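You operate a simulated robot arm through the tools that you are given. There is no shell and no other tool. Be economical: measure what you need, move in short steps, check, and stop when the job is done.

Carry out the task below with a simulated robot arm. There is one attempt and no reset: what you move stays moved.

JOB
Take the brown cover on the top of the wooden desk and put it away on the lower board of the white shelf. Take the light green cone from the middle board of the shelf with the card pocket and leave it on the top of the pale wooden stand. Put the black cone from the middle board of the shelf with the card pocket on the bottom board of the shelf with the card pocket. Open the lever cover of head one. Any order will do. Set down upright: light green cone.

The check looks at the end state, three seconds after you hand in, the way a careful person would. Anything else that was tipped, shoved, dropped, spilled or broken makes it a failure. A push-on lid holds only when it is set on centred and level and pressed home; a screw cap is set on level and turned clockwise until tight.

ROBOT AND FRAMES
A 7-joint arm with a two-finger parallel gripper on a trunk, on a base that drives. Base frame: it is fixed to the floor where the robot stands at the start and does not move with it; the origin is under the middle of the robot, x ahead of it, y to its left, z up; the surface under the hand at the start is at about z = 780. Lengths are in mm, angles in degrees, forces in N, time in s.
Its first joint turns from -166.0 to 166.0 degrees. Places, roughly: black cone (7x6x13 cm) [-4400, -2200, 1000]; bottom board of the shelf with the card pocket (15 [-4480, -2180, 320]; brown cover (7x6x4 cm) [700, -100, 800]; lever cover of head one [-1900, -100, 1200]; light green cone (7x6x13 cm) [-4500, -1900, 1000]; lower board of the white shelf (29x23 cm) [-3900, 3320, 1140]; top of the pale wooden stand [-2500, -1200, 800]. Payload 3.43 kg.
Tool frame: the origin (TCP) lies between the finger pads and is the grasp point; the fingertips stand 30 mm ahead of it; z points along the fingers, y is the line along which they close. Largest opening 94 mm; finger width 28, thickness 10; the body of the gripper, 50 by 96 mm, starts 55 mm behind the TCP.
Orientation is told as [roll, pitch, yaw] about the base's x, y, z axes, in that order, counted from this pose: with the fingers straight down and closing along the base's y, the tool's x points along the base's -x, its y along +y and its z along -z.

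CONTROLS
- The arm moves only by the tool move_arm. Its argument "plan" is a list of rows, each an object (a shift or turn left out is 0, a gripper value left out holds the last) with "xyz": the shift along the tool's x, y, z in mm, a list of three; "delta_rot": the turn, a rotation vector about the tool's x, y, z in degrees, a list of three; "hand": the opening, from 0 (shut) to 1 (fully open). In form: [{"xyz": [x, y, z], "delta_rot": [wx, wy, wz], "hand": hand}, ...]. A call has 1 to 8 rows; each row is the pose to reach, as a shift and turn from the pose commanded when the call began, along the tool's axes at that moment. A row lasts 0.2 s, in which the tool goes at most 50 mm and 8.6 degrees; a call with a longer step from one row to the next is refused whole, and so is a gripper value outside its range. A pose out of reach is approached as far as the arm can. The call stops where the force on the tool passes 40 N (or 10 N more than at its start, if that is more) or the arm is blocked; 0.2 s more then pass. Each finger travels about 45 mm/s and halts on what it meets, pressing with about 32 N; the grip force reading is that of the motor and also rises with nothing between the fingers. The clock runs only during rows and for 0.2 s after the last one: add rows that repeat a pose to give the fingers time. It gives the time, the measured TCP pose, the force on the tool (base axes), the opening and the grip force at its end, in the units of the frame above (readings bear some noise), with the torque about the TCP (base axes, N m) and any sound that the robot's microphone picked up.
- Cameras (640 x 400 px; columns grow to the right, rows downward): "scene" is now at [500.9, 137.7, 1260.9]; the picture's right is [-0.59, -0.81, 0.00], its down [-0.60, 0.44, -0.68] and it looks along [0.55, -0.40, -0.74] (base axes); focal length 289 px, centre (320, 200). "wrist" rides on the gripper at [76, 14, -103] in the tool frame; the picture's right is [-0.18, 0.98, 0.00], its down [-0.75, -0.14, -0.64] and it looks along [-0.63, -0.12, 0.77] (tool axes); focal length 243 px, centre (320, 200). There is no depth. A picture from a camera that has moved, and an enlarged one, comes with that camera's place and axes in the base frame and with its lens. The place of the scene camera against the robot may be out by one fixed shift of up to 25 mm in any direction.
- camera(camera): a new picture of that camera. The clock stands still meanwhile.
- lift_body(by): slides the trunk up (or, below 0, down) by that many mm; the arm and the scene camera ride with it, the base frame stays. It gives what a move gives, with no picture.
- drive_base(legs): drives the robot by 1 to 6 legs, each [ahead, left, turn to the left] in mm, mm and degrees, along the robot's own axes; the way and the turn of a leg run together, so that a leg with both is an arc; at most 1500 mm and 180 degrees a leg. The arm and the cameras ride along, it lands a little off, and it stops where it bumps. It gives what a move gives.
- aim_head(pan, tilt): turns the head with the scene camera to pan (to the left, within 103 degrees either way) and tilt (down, from -29 to 69), counted from straight ahead of the robot. It gives what a move gives.
- enlarge(camera, box): a new picture of the part [left, top, right, bottom] of that camera's present view, enlarged. The clock stands still meanwhile.
- sign_off(): hands the job in; it is judged then, once.

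Go step by step. Nothing tells you exact positions but the pictures and the camera data: compare them with the known pose of the tool, close in by small moves and look again before you grip or let go. The budget is 165 turns and 108 pictures, counting those below and the enlarged ones. Unless the task says otherwise, let go and move clear before handing in, and close with one line.

The tools are called as a command line: name --argument value ..., lists and objects as JSON in quotes. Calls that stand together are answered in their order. move_arm: Moves the arm, as the interface text tells. Its arguments: {"type":"object","properties":{"plan":{"type":"array","items":{"type":"object","properties":{"xyz":{"type":"array","items":{"type":"number"}},"delta_rot":{"type":"array","items":{"type":"number"}},"hand":{"type":"number"}}}}},"required":["plan"]} The other tools are called the same way: lift_body (by) slides the trunk up or down; drive_base (legs) drives the base; aim_head (pan, tilt) turns the head that bears the scene camera; camera (camera) takes a picture; enlarge (camera, box) takes an enlarged picture of a part of a camera's view; sign_off () hands the job in.

At the start:

```text
t: 0.0
tool_pos: [639.7, 147.9, 1035.9]
orientation: [0.0, 0.1, 0.0]
ft_force: [-0.3, 0.2, -0.3]
ft_torque: [0.02, 0.01, -0.03]
opening: 94.3
gripper_force: 0.1
trunk travel left (down, up): [-325.0, 285.0]
robot x, y, heading: [2.5, 0.5, -0.2]
head pan, tilt: [-36.2, 47.5]
```

scene: 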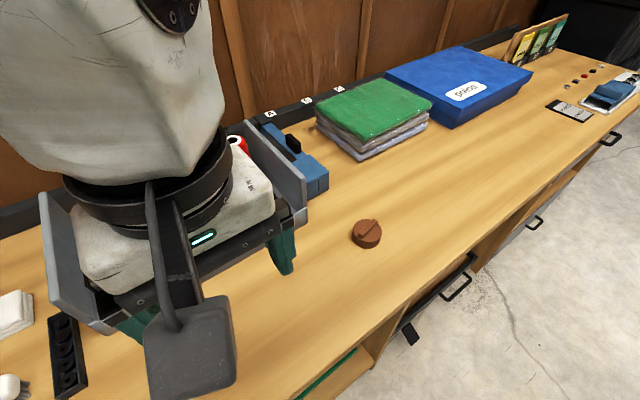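
wrist: 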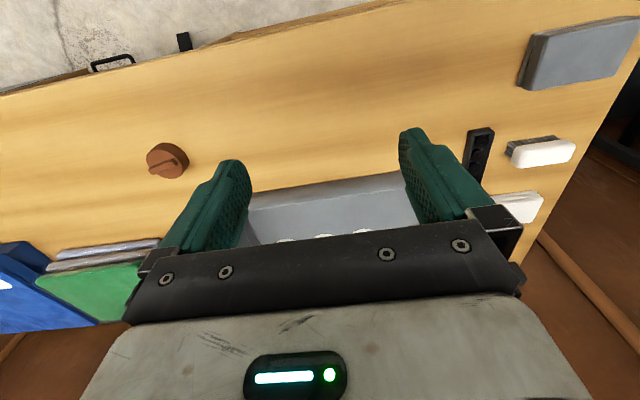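

The brown cover shows up at about [716, -113, 800] in both views. I'll move the open hand above it and look again.

move_arm --plan '[{"xyz": [-13, -44, 0], "hand": 1}, {"xyz": [-26, -88, 0]}, {"xyz": [-39, -132, 0]}, {"xyz": [-52, -176, 0]}, {"xyz": [-65, -220, 0]}, {"xyz": [-76, -261, 0]}, {"xyz": [-76, -261, 45]}, {"xyz": [-76, -261, 90]}]'

camera --camera "wrist"

camera --camera "scene"

```text
t: 1.8
tool_pos: [714.5, -113.7, 945.5]
orientation: [0.1, 0.0, 0.0]
ft_force: [-0.3, 0.5, 0.3]
ft_torque: [-0.01, -0.01, -0.01]
opening: 93.8
gripper_force: 0.0
trunk travel left (down, up): [-325.0, 285.0]
robot x, y, heading: [-4.6, 2.2, 0.0]
head pan, tilt: [-36.2, 47.5]
```

```text
105 pictures are left
camera wrist: at [639.4, -99.5, 1047.3], right [0.18, 0.98, 0.0], down [0.75, -0.14, 0.64], along [0.63, -0.12, -0.77], focal length 243 px, centre (320, 200)
```

wrist: 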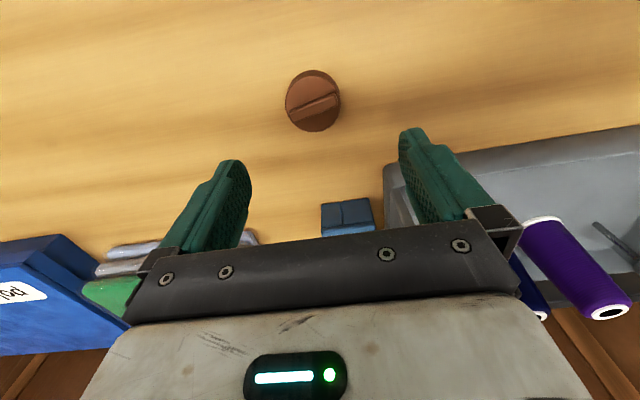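

```text
104 pictures are left
camera scene: at [501.0, 137.4, 1261.1], right [-0.59, -0.81, 0.0], down [-0.59, 0.44, -0.68], along [0.55, -0.4, -0.74], focal length 289 px, centre (320, 200)
```

scene: 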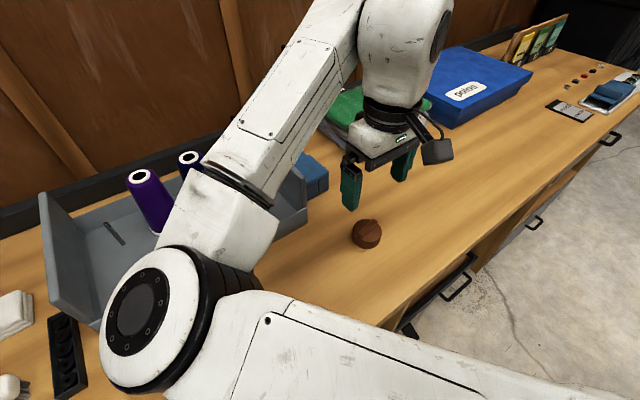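

The cover is a knob at about [716, -121]. Before choosing how to grip it, I'll turn the head and look at the white shelf.

aim_head --pan 103 --tilt 10

camera --camera "scene"

enlarge --camera "scene" --box '[40, 100, 200, 200]'

enlarge --camera "wrist" --box '[240, 50, 400, 150]'

```text
t: 4.0
tool_pos: [715.5, -111.9, 945.3]
orientation: [0.0, 0.0, 0.0]
ft_force: [1.0, -0.1, -1.0]
ft_torque: [-0.05, -0.01, 0.01]
opening: 94.1
gripper_force: 0.0
trunk travel left (down, up): [-325.0, 285.0]
robot x, y, heading: [4.7, 2.6, -0.1]
head pan, tilt: [103.0, 10.0]
```

```text
103 pictures are left
camera scene: at [416.2, 275.0, 1319.4], right [0.97, 0.22, 0.0], down [0.04, -0.17, -0.98], along [-0.22, 0.96, -0.17], focal length 289 px, centre (320, 200)
```

scene: 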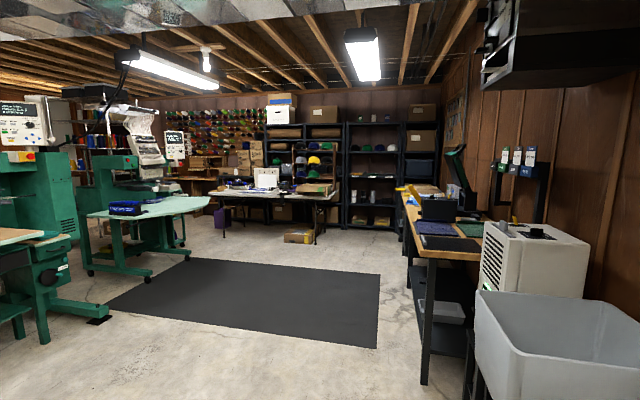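

```text
4.00 times, centred on (120, 150) of scene
camera zoom: at [416.2, 275.0, 1319.4], right [0.97, 0.22, 0.0], down [0.04, -0.17, -0.98], along [-0.22, 0.96, -0.17], focal length 1156 px, centre (1120, 400)
```

zoom: 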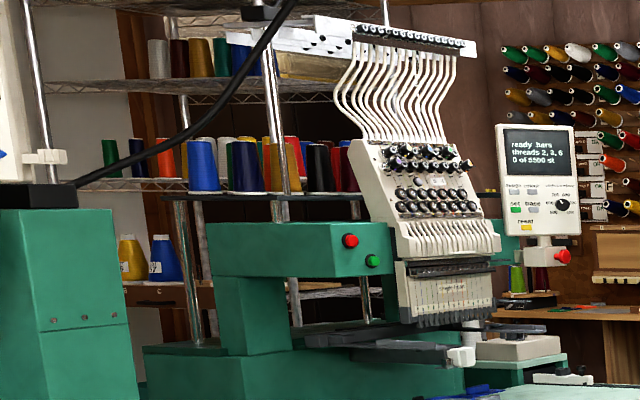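

```text
4.00 times, centred on (320, 100) of wrist
camera zoom: at [639.5, -99.1, 1047.8], right [0.18, 0.98, 0.0], down [0.75, -0.14, 0.64], along [0.63, -0.12, -0.77], focal length 970 px, centre (320, 600)
```

zoom: 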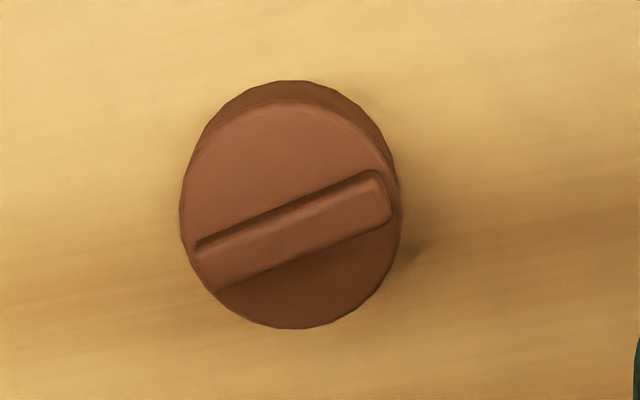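

The white shelf is hidden behind the green machine, so I can't judge its clearance from here. I'll tilt the tool 45° forward so I can place the cover with the hand entering obliquely.

move_arm --plan '[{"xyz": [0, -9, 0], "delta_rot": [0, -7.5, 0]}, {"xyz": [0, -9, 0], "delta_rot": [0, -15, 0]}, {"xyz": [0, -9, 0], "delta_rot": [0, -22.5, 0]}, {"xyz": [0, -9, 0], "delta_rot": [0, -30, 0]}, {"xyz": [0, -9, 0], "delta_rot": [0, -37.5, 0]}, {"xyz": [0, -9, 0], "delta_rot": [0, -45, 0]}, {"xyz": [20, -9, 40], "delta_rot": [0, -45, 0]}, {"xyz": [20, -9, 70], "delta_rot": [0, -45, 0]}]'

camera --camera "wrist"

```text
t: 5.8
tool_pos: [696.3, -122.1, 876.6]
orientation: [0.0, -45.1, -0.1]
ft_force: [0.3, -0.6, -0.5]
ft_torque: [-0.03, 0.01, -0.02]
opening: 94.0
gripper_force: 0.0
trunk travel left (down, up): [-325.0, 285.0]
robot x, y, heading: [-0.6, -0.6, -0.1]
head pan, tilt: [103.0, 10.0]
```

```text
100 pictures are left
camera wrist: at [569.8, -109.1, 894.5], right [0.13, 0.98, 0.13], down [0.08, -0.14, 0.99], along [0.99, -0.12, -0.09], focal length 243 px, centre (320, 200)
```

wrist: 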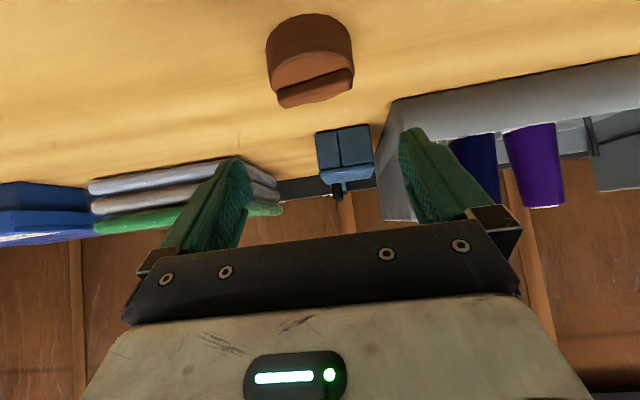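

The cover lies centred between the fingers. I'll come down onto it and grip.

move_arm --plan '[{"xyz": [18, 0, 26]}, {"xyz": [28, 0, 42]}, {"xyz": [35.8, 0, 52.7]}, {"xyz": [35.8, 0, 52.7], "hand": 0.4}, {"xyz": [35.8, 0, 52.7], "hand": 0.4}, {"xyz": [35.8, 0, 52.7], "hand": 0.3}, {"xyz": [35.8, 0, 52.7], "hand": 0.3}]'

camera --camera "wrist"

```text
t: 7.4
tool_pos: [705.9, -121.3, 813.9]
orientation: [0.0, -45.0, 0.0]
ft_force: [-0.2, 0.0, 0.5]
ft_torque: [-0.03, 0.03, -0.02]
opening: 58.7
gripper_force: 31.3
trunk travel left (down, up): [-325.0, 285.0]
robot x, y, heading: [3.7, -1.1, 0.0]
head pan, tilt: [103.0, 10.0]
```

```text
99 pictures are left
camera wrist: at [580.2, -108.4, 832.1], right [0.13, 0.98, 0.13], down [0.08, -0.14, 0.99], along [0.99, -0.12, -0.1], focal length 243 px, centre (320, 200)
```

wrist: 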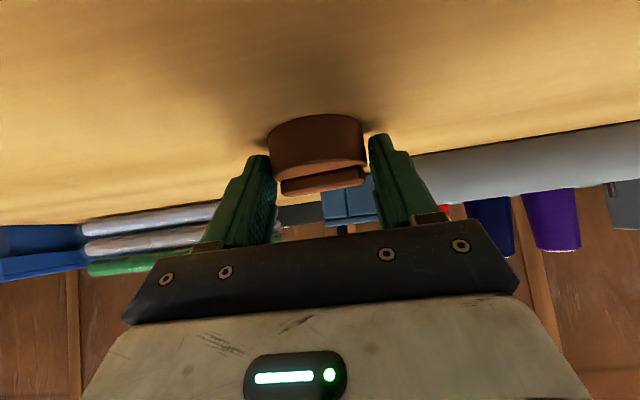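

The cover is gripped at 58.7 mm. I'll lift straight up and draw the arm in towards the body for driving.

move_arm --plan '[{"xyz": [-15, 0, -15], "hand": 0}, {"xyz": [-45, 0, -45]}, {"xyz": [-78, 0, -78]}, {"xyz": [-111, 0, -111]}, {"xyz": [-144, 0, -144]}, {"xyz": [-170, 0, -170]}, {"xyz": [-170, 0, -170]}]'

camera --camera "wrist"

```text
t: 9.0
tool_pos: [706.3, -122.9, 1053.4]
orientation: [-0.1, -44.9, 0.1]
ft_force: [-0.3, -0.2, 0.1]
ft_torque: [-0.01, -0.02, -0.01]
opening: 58.4
gripper_force: 31.9
trunk travel left (down, up): [-325.0, 285.0]
robot x, y, heading: [-1.6, 2.4, -0.1]
head pan, tilt: [103.0, 10.0]
```

```text
98 pictures are left
camera wrist: at [580.3, -108.8, 1072.4], right [0.13, 0.98, 0.13], down [0.08, -0.14, 0.99], along [0.99, -0.12, -0.1], focal length 243 px, centre (320, 200)
```

wrist: 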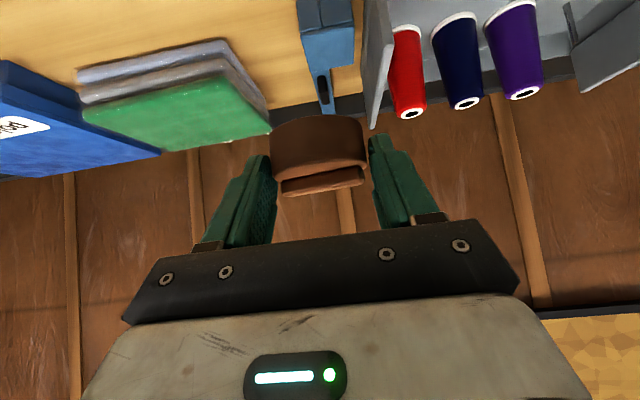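

The cover is held firmly. I'll retract the arm, back off a little, turn and look at the room.

move_arm --plan '[{"xyz": [32, 0, -32]}, {"xyz": [64, 0, -64]}, {"xyz": [96, 0, -96]}, {"xyz": [128, 0, -128]}, {"xyz": [160, 0, -160]}, {"xyz": [190, 0, -190]}, {"xyz": [190, 0, -190]}]'

drive_base --legs '[[-250, 0, 0], [0, 0, 120]]'

aim_head --pan 0 --tilt 15

camera --camera "scene"

aim_head --pan 70 --tilt 15

camera --camera "scene"

```text
t: 10.6
tool_pos: [426.2, -187.8, 1078.8]
orientation: [0.0, -45.1, 0.1]
ft_force: [-0.1, 0.2, 1.0]
ft_torque: [0.0, -0.01, -0.01]
opening: 58.3
gripper_force: 31.3
out of reach, approached as far as the arm can: row 2, 3, 4, 5, 6, 7
trunk travel left (down, up): [-325.0, 285.0]
robot x, y, heading: [-4.4, 1.8, 0.1]
head pan, tilt: [103.0, 10.0]
```

```text
t: 17.4
tool_pos: [-290.1, 464.4, 1078.5]
orientation: [0.0, -45.0, 118.8]
ft_force: [-0.3, 0.2, -0.4]
ft_torque: [-0.01, -0.01, 0.01]
opening: 57.6
gripper_force: 32.1
trunk travel left (down, up): [-325.0, 285.0]
robot x, y, heading: [-252.2, -2.0, 118.8]
head pan, tilt: [103.0, 10.0]
```

```text
t: 19.2
tool_pos: [-290.0, 463.7, 1078.5]
orientation: [0.0, -45.1, 118.8]
ft_force: [0.5, -0.2, -1.3]
ft_torque: [0.0, 0.06, -0.03]
opening: 57.4
gripper_force: 32.1
trunk travel left (down, up): [-325.0, 285.0]
robot x, y, heading: [-246.8, -2.1, 118.6]
head pan, tilt: [0.0, 15.0]
```

```text
97 pictures are left
camera scene: at [-683.7, 364.9, 1311.3], right [0.88, 0.48, 0.0], down [0.12, -0.23, -0.97], along [-0.47, 0.85, -0.26], focal length 289 px, centre (320, 200)
```

scene: 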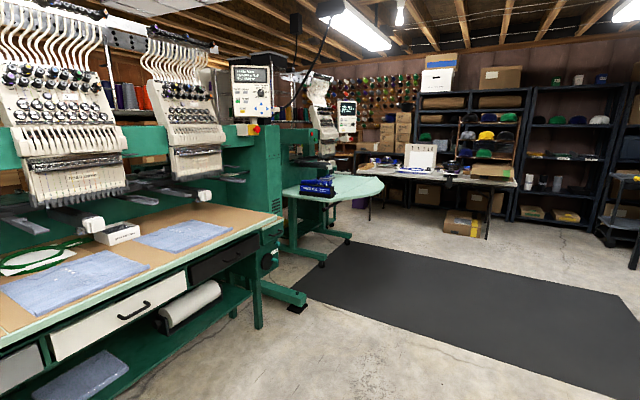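

```text
t: 20.6
tool_pos: [-289.8, 464.1, 1078.6]
orientation: [0.0, -45.1, 118.7]
ft_force: [-0.7, -0.1, -0.2]
ft_torque: [-0.03, 0.03, 0.01]
opening: 57.3
gripper_force: 31.3
trunk travel left (down, up): [-325.0, 285.0]
robot x, y, heading: [-246.5, 1.4, 118.9]
head pan, tilt: [70.0, 15.0]
```

```text
96 pictures are left
camera scene: at [-731.0, 268.8, 1311.3], right [-0.15, 0.99, 0.0], down [0.26, 0.04, -0.97], along [-0.95, -0.15, -0.26], focal length 289 px, centre (320, 200)
```

scene: 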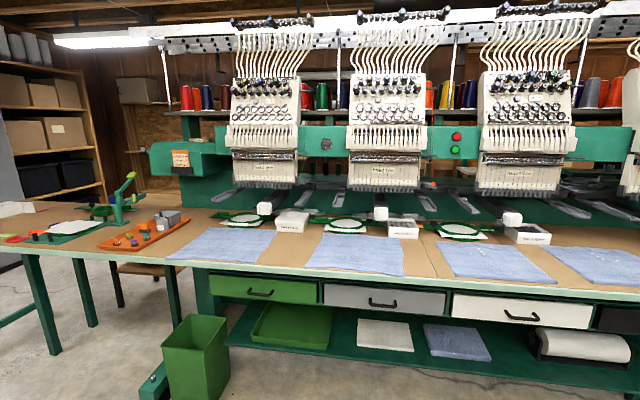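

I'm facing the multi-head machine, and head one is its leftmost head. The white shelf must be behind and to the right, so I'll drive up the free aisle and look from there.

enlarge --camera "scene" --box '[80, 60, 304, 200]'

drive_base --legs '[[1092, -401, 0], [1092, -401, 0], [0, 0, 61]]'

aim_head --pan 0 --tilt 15

camera --camera "scene"

```text
2.86 times, centred on (192, 130) of scene
camera zoom: at [-731.0, 268.8, 1311.3], right [-0.15, 0.99, 0.0], down [0.26, 0.04, -0.97], along [-0.95, -0.15, -0.26], focal length 826 px, centre (686, 400)
```

zoom: 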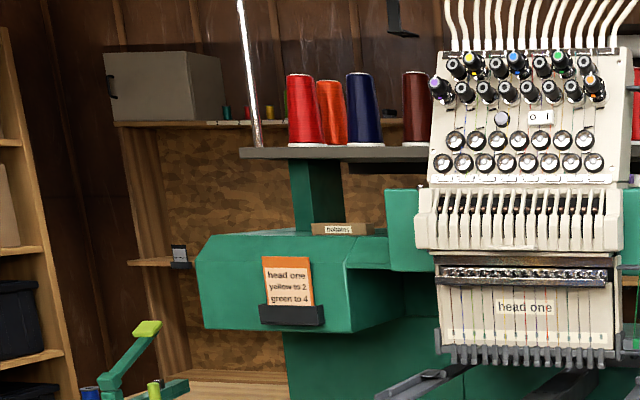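

```text
t: 34.8
tool_pos: [-1046.3, 2505.5, 1079.3]
orientation: [0.0, -44.9, 179.9]
ft_force: [0.5, 0.5, 0.7]
ft_torque: [0.02, -0.03, -0.03]
opening: 54.1
gripper_force: 32.0
trunk travel left (down, up): [-325.0, 285.0]
robot x, y, heading: [-620.7, 2314.4, 179.8]
head pan, tilt: [70.0, 15.0]
```

```text
t: 36.2
tool_pos: [-1047.7, 2506.1, 1079.4]
orientation: [0.0, -45.0, 179.9]
ft_force: [0.3, 0.0, -0.4]
ft_torque: [-0.01, -0.02, -0.01]
opening: 54.0
gripper_force: 32.3
trunk travel left (down, up): [-325.0, 285.0]
robot x, y, heading: [-621.6, 2312.9, 179.9]
head pan, tilt: [0.0, 15.0]
```

```text
94 pictures are left
camera scene: at [-1162.7, 2111.7, 1313.3], right [0.0, 1.0, 0.0], down [0.26, 0.0, -0.97], along [-0.97, 0.0, -0.26], focal length 289 px, centre (320, 200)
```

scene: 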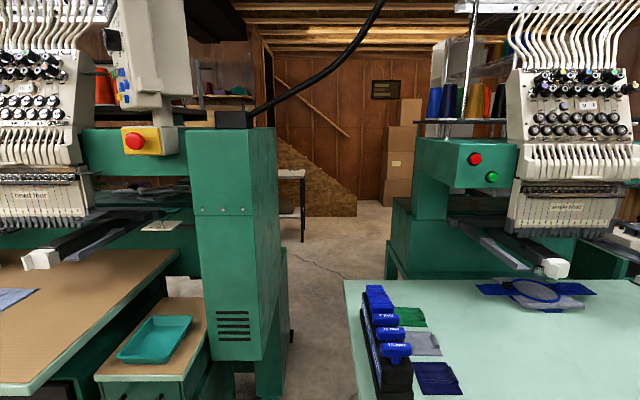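

The opening has crept from 58.7 to 54 mm, so the cover may be slipping. I'll check with the wrist camera.

camera --camera "wrist"

enlarge --camera "scene" --box '[380, 60, 640, 222]'

```text
93 pictures are left
camera wrist: at [-920.1, 2490.8, 1097.3], right [-0.13, -0.98, 0.13], down [-0.08, 0.14, 0.99], along [-0.99, 0.12, -0.1], focal length 243 px, centre (320, 200)
```

wrist: 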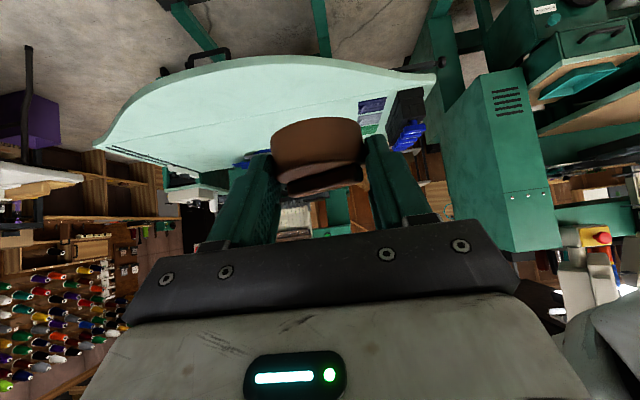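

```text
2.46 times, centred on (510, 141) of scene
camera zoom: at [-1162.7, 2111.7, 1313.3], right [0.0, 1.0, 0.0], down [0.26, 0.0, -0.97], along [-0.97, 0.0, -0.26], focal length 712 px, centre (-148, 345)
```

zoom: 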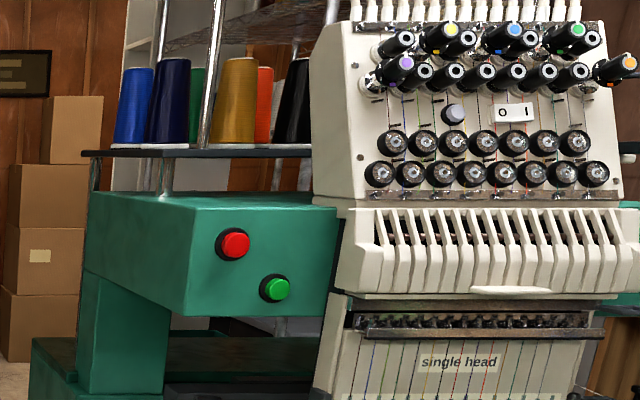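

The cover is turning and slipping out of an off-centre grip. I'll move up to the pale green table just ahead, set the cover down there and grip it better.

drive_base --legs '[[220, 0, 0]]'

aim_head --pan 0 --tilt 50

camera --camera "scene"

camera --camera "wrist"

```text
t: 37.9
tool_pos: [-1267.9, 2506.1, 1079.9]
orientation: [0.1, -44.9, 179.9]
ft_force: [-0.3, -0.8, -0.7]
ft_torque: [0.01, 0.01, 0.01]
opening: 53.8
gripper_force: 32.3
trunk travel left (down, up): [-325.0, 285.0]
robot x, y, heading: [-845.4, 2315.8, 179.7]
head pan, tilt: [0.0, 15.0]
```

```text
t: 38.9
tool_pos: [-1268.6, 2505.8, 1079.1]
orientation: [0.0, -45.0, 179.9]
ft_force: [-0.1, 0.4, -0.2]
ft_torque: [0.0, 0.03, 0.0]
opening: 53.5
gripper_force: 32.4
trunk travel left (down, up): [-325.0, 285.0]
robot x, y, heading: [-841.2, 2316.0, 179.8]
head pan, tilt: [0.0, 50.0]
```

```text
91 pictures are left
camera scene: at [-1367.8, 2111.5, 1259.6], right [0.0, 1.0, 0.0], down [0.77, 0.0, -0.64], along [-0.64, 0.0, -0.77], focal length 289 px, centre (320, 200)
```

scene: 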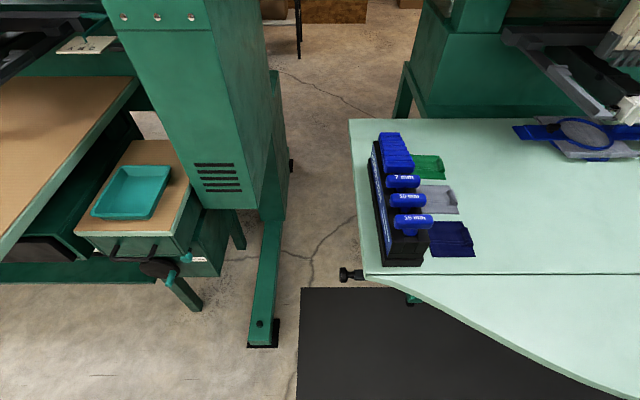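

```text
90 pictures are left
camera wrist: at [-1142.1, 2490.8, 1096.6], right [-0.13, -0.98, 0.13], down [-0.08, 0.14, 0.99], along [-0.99, 0.12, -0.1], focal length 243 px, centre (320, 200)
```

wrist: 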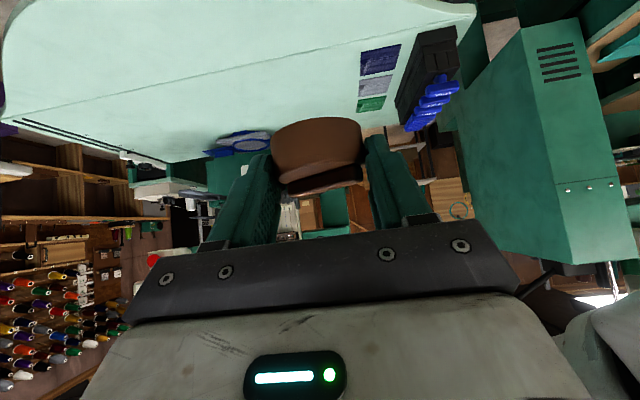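

The table sits at about z≈740, with free space around [-1640, 2550]. I'll reach out over it.

move_arm --plan '[{"xyz": [-33, -5.5, 33]}, {"xyz": [-66, -11, 66]}, {"xyz": [-99, -16.5, 99]}, {"xyz": [-132, -22, 132]}, {"xyz": [-165, -27.5, 165]}, {"xyz": [-198, -33, 198]}, {"xyz": [-231, -38.5, 231]}, {"xyz": [-263, -44, 263]}]'

aim_head --pan 30 --tilt 50

camera --camera "scene"

camera --camera "wrist"

```text
t: 40.7
tool_pos: [-1641.5, 2549.6, 1079.5]
orientation: [-0.1, -45.1, 180.1]
ft_force: [-0.2, -0.2, 0.1]
ft_torque: [-0.04, 0.0, 0.01]
opening: 53.7
gripper_force: 31.9
trunk travel left (down, up): [-325.0, 285.0]
robot x, y, heading: [-843.8, 2315.4, 179.9]
head pan, tilt: [0.0, 50.0]
```

```text
t: 41.7
tool_pos: [-1639.5, 2549.2, 1079.0]
orientation: [0.0, -45.0, 179.8]
ft_force: [-0.3, 0.1, 0.0]
ft_torque: [0.01, 0.04, 0.0]
opening: 53.7
gripper_force: 32.2
trunk travel left (down, up): [-325.0, 285.0]
robot x, y, heading: [-840.5, 2319.2, 179.5]
head pan, tilt: [30.0, 50.0]
```

```text
89 pictures are left
camera scene: at [-1357.6, 2073.0, 1259.5], right [-0.5, 0.87, 0.0], down [0.66, 0.38, -0.64], along [-0.56, -0.32, -0.77], focal length 289 px, centre (320, 200)
```

scene: 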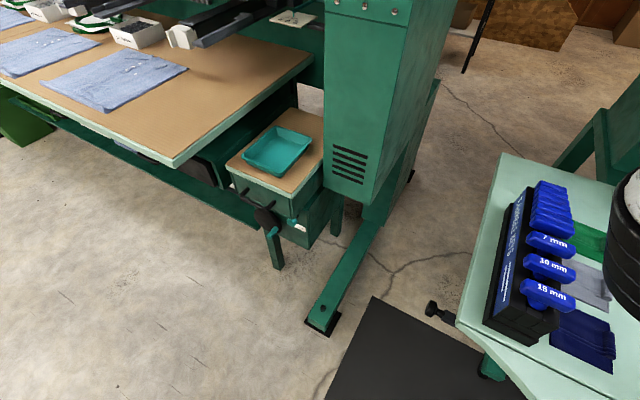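

```text
88 pictures are left
camera wrist: at [-1513.2, 2534.2, 1096.7], right [-0.13, -0.98, 0.13], down [-0.08, 0.14, 0.99], along [-0.99, 0.12, -0.1], focal length 243 px, centre (320, 200)
```

wrist: 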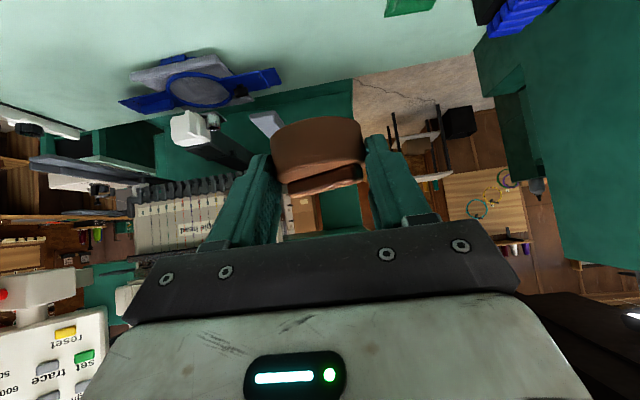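

Panning the other way will show the hand. First I'll lower it partway.

move_arm --plan '[{"xyz": [30, 0, 30]}, {"xyz": [60, 0, 60]}, {"xyz": [90, 0, 90]}, {"xyz": [120, 0, 120]}, {"xyz": [145, 0, 145]}, {"xyz": [165, 0, 165]}]'

aim_head --pan -40 --tilt 40

camera --camera "scene"

camera --camera "wrist"

```text
t: 43.1
tool_pos: [-1642.3, 2548.3, 845.2]
orientation: [0.1, -45.0, 179.9]
ft_force: [-0.3, 0.9, 0.1]
ft_torque: [-0.02, -0.02, -0.01]
opening: 53.6
gripper_force: 31.5
trunk travel left (down, up): [-325.0, 285.0]
robot x, y, heading: [-841.8, 2319.6, 180.0]
head pan, tilt: [30.0, 50.0]
```

```text
t: 44.5
tool_pos: [-1642.4, 2549.0, 846.1]
orientation: [0.0, -45.0, 180.0]
ft_force: [0.1, -0.5, -0.1]
ft_torque: [0.02, -0.01, 0.03]
opening: 53.5
gripper_force: 31.8
trunk travel left (down, up): [-325.0, 285.0]
robot x, y, heading: [-842.8, 2316.1, 180.0]
head pan, tilt: [-40.0, 40.0]
```

```text
87 pictures are left
camera scene: at [-1355.9, 2166.0, 1273.7], right [0.64, 0.77, 0.0], down [0.49, -0.41, -0.77], along [-0.59, 0.49, -0.64], focal length 289 px, centre (320, 200)
```

scene: 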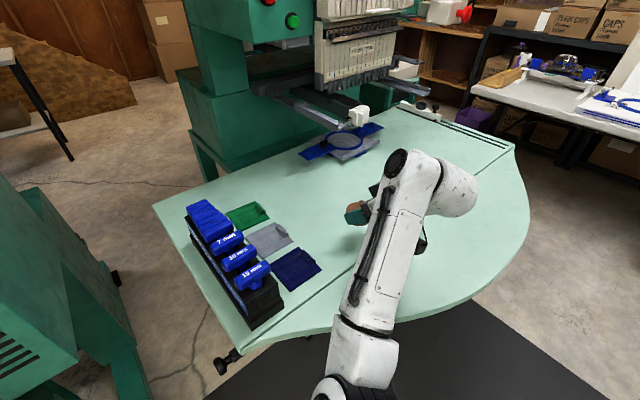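

```text
86 pictures are left
camera wrist: at [-1515.1, 2533.3, 863.3], right [-0.13, -0.98, 0.13], down [-0.08, 0.14, 0.99], along [-0.99, 0.12, -0.1], focal length 243 px, centre (320, 200)
```

wrist: 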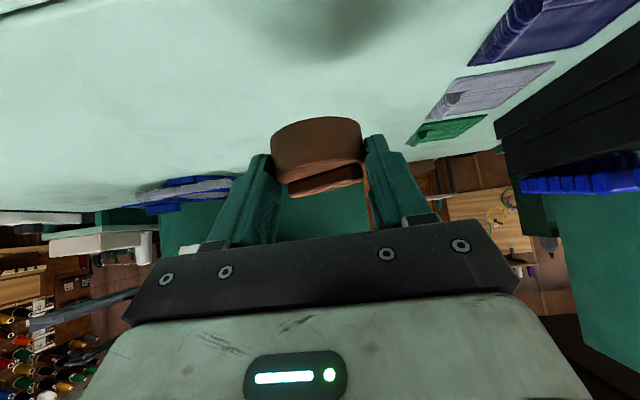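

The hand is clear over free table. I'll go down in small guarded steps until the cover touches.

move_arm --plan '[{"xyz": [7, 0, 7]}, {"xyz": [14, 0, 14]}, {"xyz": [21, 0, 21]}, {"xyz": [28, 0, 28]}, {"xyz": [35, 0, 35]}, {"xyz": [42, 0, 42]}, {"xyz": [49, 0, 49]}, {"xyz": [56, 0, 56]}]'

camera --camera "wrist"

```text
t: 46.2
tool_pos: [-1641.6, 2550.4, 780.8]
orientation: [-0.4, -46.2, -179.9]
ft_force: [6.2, -1.4, 19.1]
ft_torque: [-0.37, -0.18, 0.12]
opening: 53.6
gripper_force: 31.7
trunk travel left (down, up): [-325.0, 285.0]
robot x, y, heading: [-840.0, 2319.7, 180.1]
head pan, tilt: [-40.0, 40.0]
stopped in row 8: the force on the tool passed its limit at 53 N (the readings are from after the stop); the commanded pose is now the measured one
```

```text
85 pictures are left
camera wrist: at [-1514.6, 2534.7, 796.3], right [-0.13, -0.98, 0.13], down [-0.06, 0.14, 0.99], along [-0.99, 0.12, -0.07], focal length 243 px, centre (320, 200)
```

wrist: 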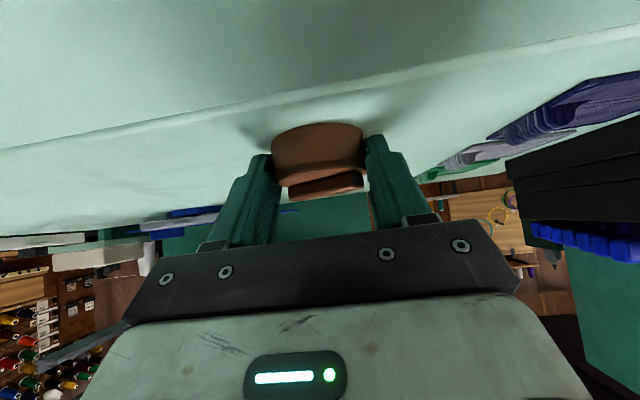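

It has touched at TCP z≈781, which puts the table top at about 750. I'll open the fingers and look at how the cover sits.

move_arm --plan '[{"xyz": [-1, 0, -1], "hand": 0.7}, {"xyz": [-1, 0, -1], "hand": 0.8}, {"xyz": [-1, 0, -1], "hand": 1}, {"xyz": [-1, 0, -1], "hand": 1}, {"xyz": [-1, 0, -1], "hand": 1}]'

camera --camera "wrist"

```text
t: 47.4
tool_pos: [-1641.1, 2553.6, 781.2]
orientation: [-0.3, -46.1, 179.9]
ft_force: [13.9, 25.0, 28.5]
ft_torque: [-0.37, 0.06, 0.06]
opening: 80.7
gripper_force: 0.1
trunk travel left (down, up): [-325.0, 285.0]
robot x, y, heading: [-842.8, 2314.3, 179.9]
head pan, tilt: [-40.0, 40.0]
```

```text
84 pictures are left
camera wrist: at [-1512.9, 2536.8, 796.8], right [-0.14, -0.98, 0.13], down [-0.06, 0.14, 0.99], along [-0.99, 0.13, -0.08], focal length 243 px, centre (320, 200)
```

wrist: 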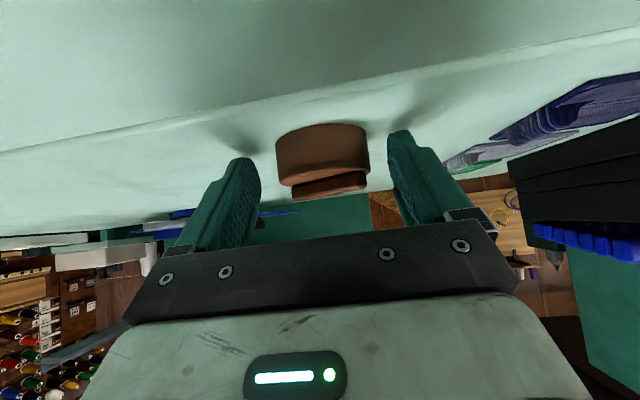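

The cover stands flat on the table, well centred between the fingers, but the tips are pressing on the table. I'll rise 4 mm, regrip and lift.

move_arm --plan '[{"xyz": [-2.9, 0, -2.9], "hand": 1}, {"xyz": [-2.9, 0, -2.9], "hand": 0.3}, {"xyz": [-2.9, 0, -2.9], "hand": 0}, {"xyz": [-2.9, 0, -2.9], "hand": 0}, {"xyz": [-2.9, 0, -2.9], "hand": 0}, {"xyz": [-2.9, 0, -2.9], "hand": 0}]'

camera --camera "wrist"

```text
t: 48.8
tool_pos: [-1640.8, 2550.7, 783.7]
orientation: [-0.2, -45.8, 179.9]
ft_force: [1.2, -0.1, -1.0]
ft_torque: [-0.03, 0.04, 0.01]
opening: 54.0
gripper_force: 32.0
trunk travel left (down, up): [-325.0, 285.0]
robot x, y, heading: [-839.9, 2313.7, 179.9]
head pan, tilt: [-40.0, 40.0]
```

```text
83 pictures are left
camera wrist: at [-1514.9, 2535.1, 799.7], right [-0.13, -0.98, 0.13], down [-0.06, 0.14, 0.99], along [-0.99, 0.12, -0.08], focal length 243 px, centre (320, 200)
```

wrist: 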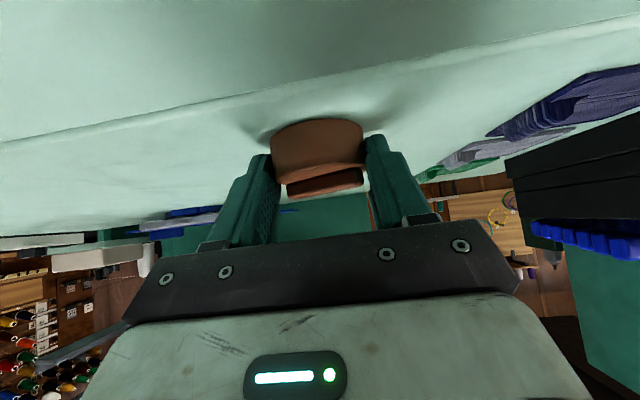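

Grip is 54.0 mm again, so that's the true width across the flats and the hold should now be stable. I'll lift and retract.

move_arm --plan '[{"xyz": [-10, 0, -10]}, {"xyz": [-40, 0, -40]}, {"xyz": [-73, 0, -73]}, {"xyz": [-106, 0, -106]}, {"xyz": [-139, 0, -139]}, {"xyz": [-172, 0, -172]}, {"xyz": [-205, 0, -205]}]'

move_arm --plan '[{"xyz": [33, 5.5, -33]}, {"xyz": [66, 11, -66]}, {"xyz": [99, 16.5, -99]}, {"xyz": [132, 22, -132]}, {"xyz": [165, 27.5, -165]}, {"xyz": [198, 33, -198]}, {"xyz": [231, 38.5, -231]}, {"xyz": [258, 44, -258]}]'

drive_base --legs '[[0, -1150, 0]]'

aim_head --pan 0 --tilt 15

camera --camera "scene"

```text
t: 50.4
tool_pos: [-1637.5, 2546.5, 1074.2]
orientation: [-0.1, -45.7, -179.9]
ft_force: [0.1, -0.2, -0.8]
ft_torque: [0.02, -0.05, -0.03]
opening: 54.0
gripper_force: 31.7
trunk travel left (down, up): [-325.0, 285.0]
robot x, y, heading: [-841.6, 2320.5, 180.0]
head pan, tilt: [-40.0, 40.0]
```

```text
t: 52.2
tool_pos: [-1302.2, 2613.1, 1137.1]
orientation: [1.6, -44.7, 178.6]
ft_force: [2.0, 0.4, -0.4]
ft_torque: [0.06, 0.11, -0.03]
opening: 53.6
gripper_force: 31.8
out of reach, approached as far as the arm can: row 2, 3, 4, 5, 6, 7, 8
trunk travel left (down, up): [-325.0, 285.0]
robot x, y, heading: [-844.1, 2318.4, 179.6]
head pan, tilt: [-40.0, 40.0]
```

```text
t: 58.0
tool_pos: [-1302.4, 3760.1, 1135.0]
orientation: [1.6, -44.7, 178.6]
ft_force: [-0.1, -0.5, 0.0]
ft_torque: [0.04, -0.02, 0.0]
opening: 53.4
gripper_force: 31.9
trunk travel left (down, up): [-325.0, 285.0]
robot x, y, heading: [-837.2, 3464.4, 179.8]
head pan, tilt: [-40.0, 40.0]
```

```text
t: 59.1
tool_pos: [-1301.7, 3760.7, 1134.5]
orientation: [1.7, -44.7, 178.6]
ft_force: [-1.4, 0.5, 1.5]
ft_torque: [0.01, -0.01, 0.01]
opening: 53.5
gripper_force: 32.3
trunk travel left (down, up): [-325.0, 285.0]
robot x, y, heading: [-842.4, 3462.0, 179.8]
head pan, tilt: [0.0, 15.0]
```

```text
82 pictures are left
camera scene: at [-1382.7, 3258.6, 1311.3], right [0.0, 1.0, 0.0], down [0.26, 0.0, -0.97], along [-0.97, 0.0, -0.26], focal length 289 px, centre (320, 200)
```

scene: 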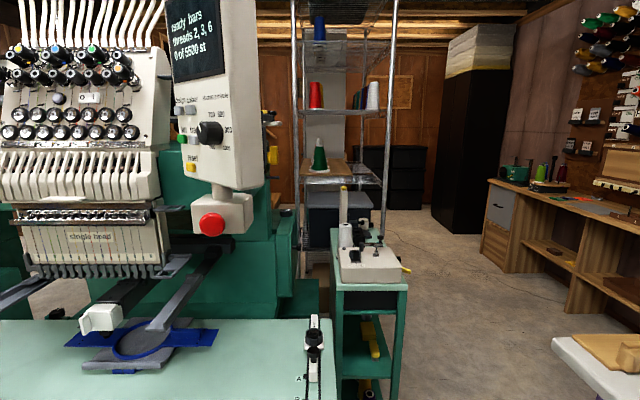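

The aisle to the right is open. I'll zoom in on the rack area, where the white shelf should be.

enlarge --camera "scene" --box '[260, 0, 440, 230]'

```text
1.74 times, centred on (350, 115) of scene
camera zoom: at [-1382.7, 3258.6, 1311.3], right [0.0, 1.0, 0.0], down [0.26, 0.0, -0.97], along [-0.97, 0.0, -0.26], focal length 503 px, centre (268, 348)
```

zoom: 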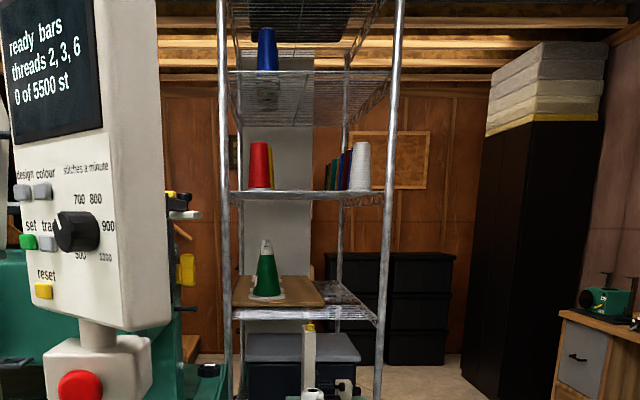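

The white shelf's closed side faces me, so it probably opens the other way, and the way there passes a narrow spot. I'll look down at my own base to learn how wide it is.

aim_head --pan 103 --tilt 60

camera --camera "scene"

aim_head --pan -15 --tilt 50

camera --camera "scene"

```text
t: 60.9
tool_pos: [-1303.1, 3761.0, 1134.4]
orientation: [1.7, -44.7, 178.7]
ft_force: [0.2, 0.6, 0.4]
ft_torque: [0.0, 0.02, 0.01]
opening: 53.6
gripper_force: 32.2
trunk travel left (down, up): [-325.0, 285.0]
robot x, y, heading: [-842.4, 3464.2, 179.9]
head pan, tilt: [103.0, 60.0]
```

```text
80 pictures are left
camera scene: at [-1274.4, 3193.5, 1245.1], right [-0.97, -0.22, 0.0], down [-0.19, 0.84, -0.5], along [0.11, -0.49, -0.87], focal length 289 px, centre (320, 200)
```

scene: 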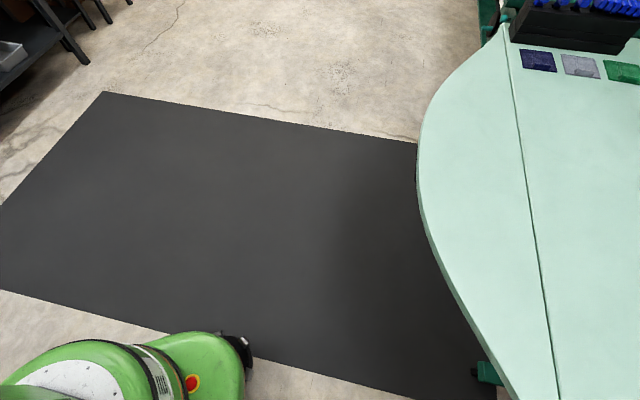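

```text
t: 62.9
tool_pos: [-1302.3, 3760.9, 1134.9]
orientation: [1.5, -44.7, 178.6]
ft_force: [0.4, -0.1, 0.9]
ft_torque: [0.0, -0.02, 0.04]
opening: 53.4
gripper_force: 31.8
trunk travel left (down, up): [-325.0, 285.0]
robot x, y, heading: [-841.9, 3462.8, 179.6]
head pan, tilt: [-15.0, 50.0]
```

```text
79 pictures are left
camera scene: at [-1363.7, 3278.4, 1257.6], right [0.26, 0.97, 0.0], down [0.74, -0.2, -0.64], along [-0.62, 0.17, -0.77], focal length 289 px, centre (320, 200)
```

scene: 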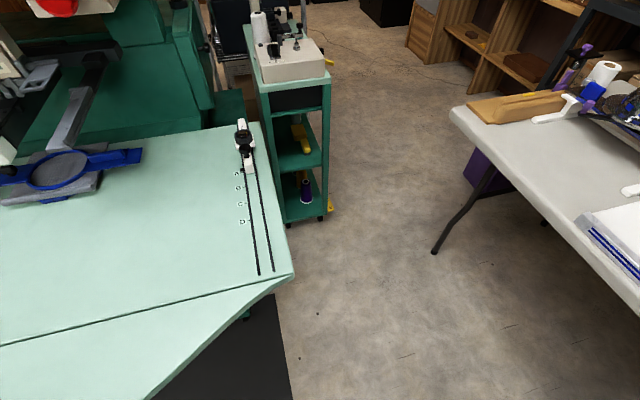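

The gap between the cart and the desk is narrower than my roughly 600 mm base, so this way is closed. I'll go around the left end of the multi-head machine instead.

drive_base --legs '[[-340, 0, 0], [0, 1480, 0], [0, 1480, 0], [0, 1440, 0]]'

aim_head --pan 20 --tilt 20

camera --camera "scene"

```text
t: 85.8
tool_pos: [-1001.6, -656.2, 1134.6]
orientation: [1.7, -44.7, 179.0]
ft_force: [0.0, 0.5, -1.0]
ft_torque: [0.03, -0.01, -0.01]
opening: 53.3
gripper_force: 31.9
trunk travel left (down, up): [-325.0, 285.0]
robot x, y, heading: [-541.0, -953.6, -180.0]
head pan, tilt: [-15.0, 50.0]
```

```text
t: 86.8
tool_pos: [-1000.6, -656.5, 1134.1]
orientation: [1.6, -44.7, 179.0]
ft_force: [-0.1, -0.6, -0.1]
ft_torque: [0.0, -0.01, -0.03]
opening: 53.3
gripper_force: 31.6
trunk travel left (down, up): [-325.0, 285.0]
robot x, y, heading: [-539.9, -951.6, -179.8]
head pan, tilt: [20.0, 20.0]
```

```text
78 pictures are left
camera scene: at [-1071.9, -1190.5, 1303.1], right [-0.35, 0.94, 0.0], down [0.32, 0.12, -0.94], along [-0.88, -0.33, -0.34], focal length 289 px, centre (320, 200)
```

scene: 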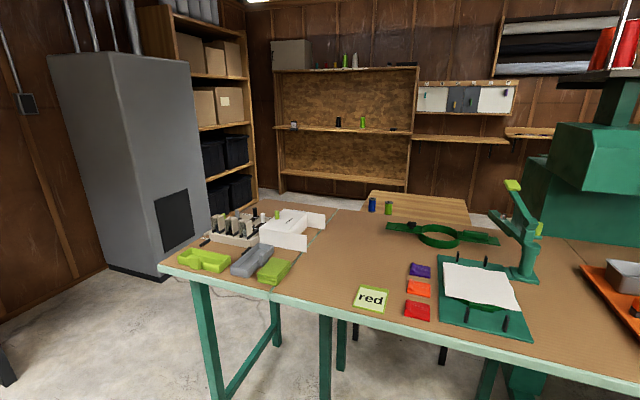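

The left end is open: about 1 m between the table and the grey cabinet. The shelf with the card pocket is behind it, with the green and black cones on its middle board. I'll drive through.

drive_base --legs '[[0, 1490, 0], [1400, 0, 0], [1300, 0, 0]]'

aim_head --pan -60 --tilt 20

camera --camera "scene"

camera --camera "wrist"

```text
t: 106.9
tool_pos: [-3690.2, -2215.9, 1134.3]
orientation: [1.6, -44.7, -179.2]
ft_force: [-0.2, 0.5, 0.8]
ft_torque: [-0.03, 0.02, 0.0]
opening: 53.3
gripper_force: 31.7
trunk travel left (down, up): [-325.0, 285.0]
robot x, y, heading: [-3215.8, -2498.5, -177.5]
head pan, tilt: [20.0, 20.0]
```

```text
t: 108.4
tool_pos: [-3688.4, -2217.0, 1134.9]
orientation: [1.6, -44.7, -179.2]
ft_force: [0.2, -0.1, 0.2]
ft_torque: [0.0, 0.0, -0.03]
opening: 53.2
gripper_force: 32.4
trunk travel left (down, up): [-325.0, 285.0]
robot x, y, heading: [-3216.8, -2495.9, -177.9]
head pan, tilt: [-60.0, 20.0]
```

```text
77 pictures are left
camera scene: at [-3706.8, -2638.5, 1303.2], right [0.85, 0.53, 0.0], down [0.18, -0.29, -0.94], along [-0.5, 0.79, -0.34], focal length 289 px, centre (320, 200)
```

scene: 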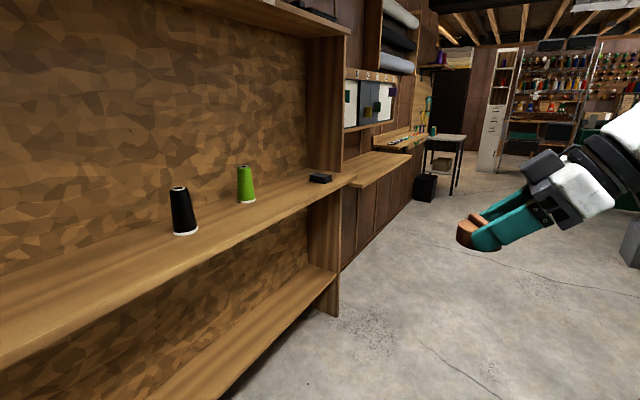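

```text
76 pictures are left
camera wrist: at [-3562.6, -2226.7, 1153.7], right [-0.1, -0.98, 0.15], down [-0.09, 0.16, 0.98], along [-0.99, 0.08, -0.1], focal length 243 px, centre (320, 200)
```

wrist: 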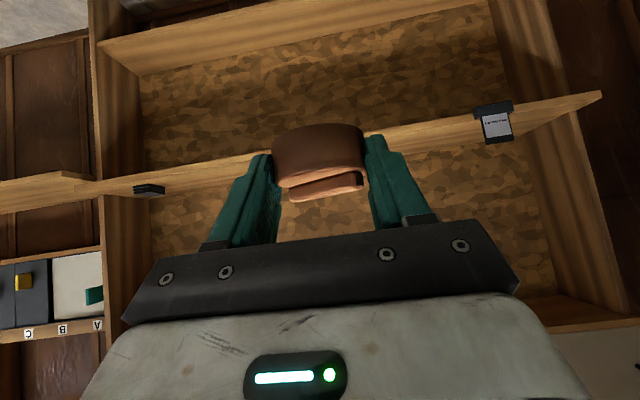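

The cones and the shelf are right here, and I can see the white shelf in the distance. I'll zoom in on it.

enlarge --camera "scene" --box '[420, 30, 580, 200]'

```text
2.35 times, centred on (500, 115) of scene
camera zoom: at [-3706.8, -2638.5, 1303.2], right [0.85, 0.53, 0.0], down [0.18, -0.29, -0.94], along [-0.5, 0.79, -0.34], focal length 680 px, centre (-104, 400)
```

zoom: 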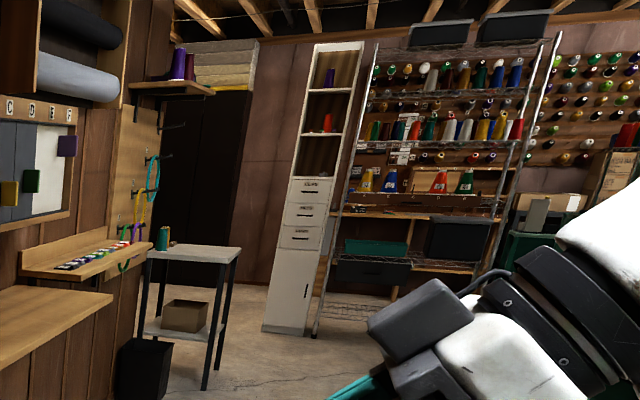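

The white shelf faces me (-y): a tall cabinet with three open cells, the lowest empty at z≈1140. I'll turn to face +y and drive up the free lane at x≈-3500.

drive_base --legs '[[0, 0, -92.3], [0, 283, 0], [1450, 0, 0], [1450, 0, 0], [1400, 0, 0]]'

aim_head --pan 5 --tilt 15

camera --camera "scene"

```text
t: 134.6
tool_pos: [-3249.6, 2305.3, 1133.9]
orientation: [1.6, -44.7, 88.9]
ft_force: [0.6, -0.3, -0.9]
ft_torque: [-0.02, -0.02, 0.0]
opening: 53.3
gripper_force: 31.7
trunk travel left (down, up): [-325.0, 285.0]
robot x, y, heading: [-3542.2, 1842.9, 90.0]
head pan, tilt: [-60.0, 20.0]
```

```text
t: 136.0
tool_pos: [-3248.7, 2305.0, 1134.8]
orientation: [1.6, -44.5, 89.0]
ft_force: [-0.1, -0.1, -0.5]
ft_torque: [0.04, -0.01, 0.01]
opening: 53.2
gripper_force: 32.2
trunk travel left (down, up): [-325.0, 285.0]
robot x, y, heading: [-3541.1, 1843.1, 90.5]
head pan, tilt: [5.0, 15.0]
```

```text
74 pictures are left
camera scene: at [-3754.0, 2365.6, 1311.3], right [1.0, 0.09, 0.0], down [0.02, -0.26, -0.97], along [-0.09, 0.96, -0.26], focal length 289 px, centre (320, 200)
```

scene: 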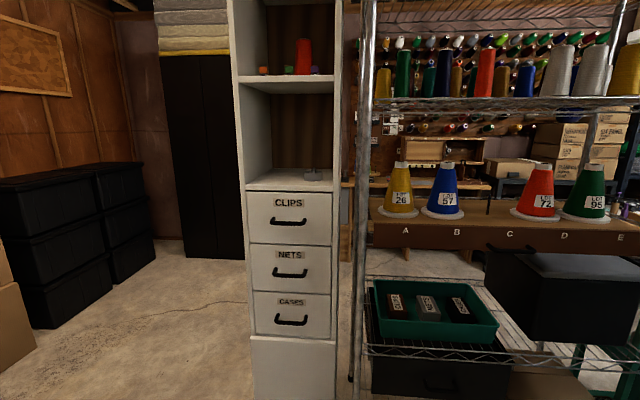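

The lower cell is about 330 mm high with a small grey item at its right side. Before shifting left, I'll check the floor to the left and zoom in on the board.

enlarge --camera "scene" --box '[220, 60, 380, 200]'

aim_head --pan 70 --tilt 35

camera --camera "scene"

```text
2.86 times, centred on (300, 130) of scene
camera zoom: at [-3754.0, 2365.6, 1311.3], right [1.0, 0.09, 0.0], down [0.02, -0.26, -0.97], along [-0.09, 0.96, -0.26], focal length 826 px, centre (377, 400)
```

zoom: 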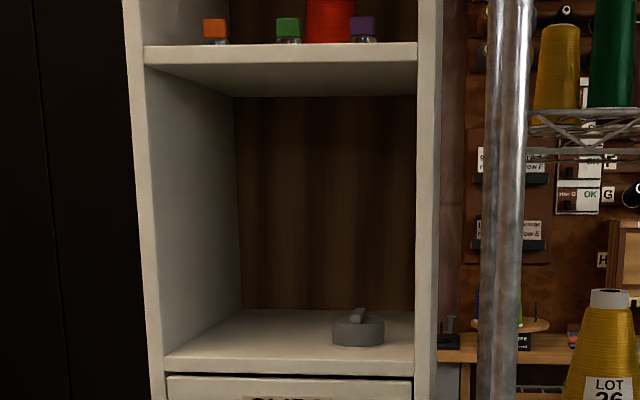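

```text
t: 137.4
tool_pos: [-3248.9, 2305.8, 1135.2]
orientation: [1.6, -44.6, 89.0]
ft_force: [0.4, 0.1, -0.5]
ft_torque: [0.01, 0.01, 0.0]
opening: 53.0
gripper_force: 32.4
trunk travel left (down, up): [-325.0, 285.0]
robot x, y, heading: [-3541.8, 1846.9, 90.4]
head pan, tilt: [70.0, 35.0]
```

```text
72 pictures are left
camera scene: at [-3828.3, 2302.3, 1279.3], right [0.34, 0.94, 0.0], down [0.54, -0.19, -0.82], along [-0.77, 0.28, -0.57], focal length 289 px, centre (320, 200)
```

scene: 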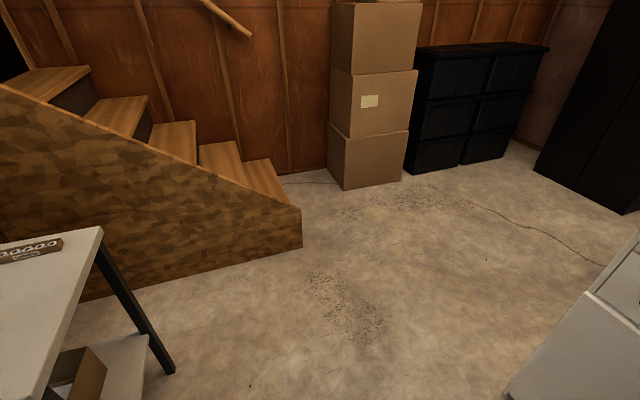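

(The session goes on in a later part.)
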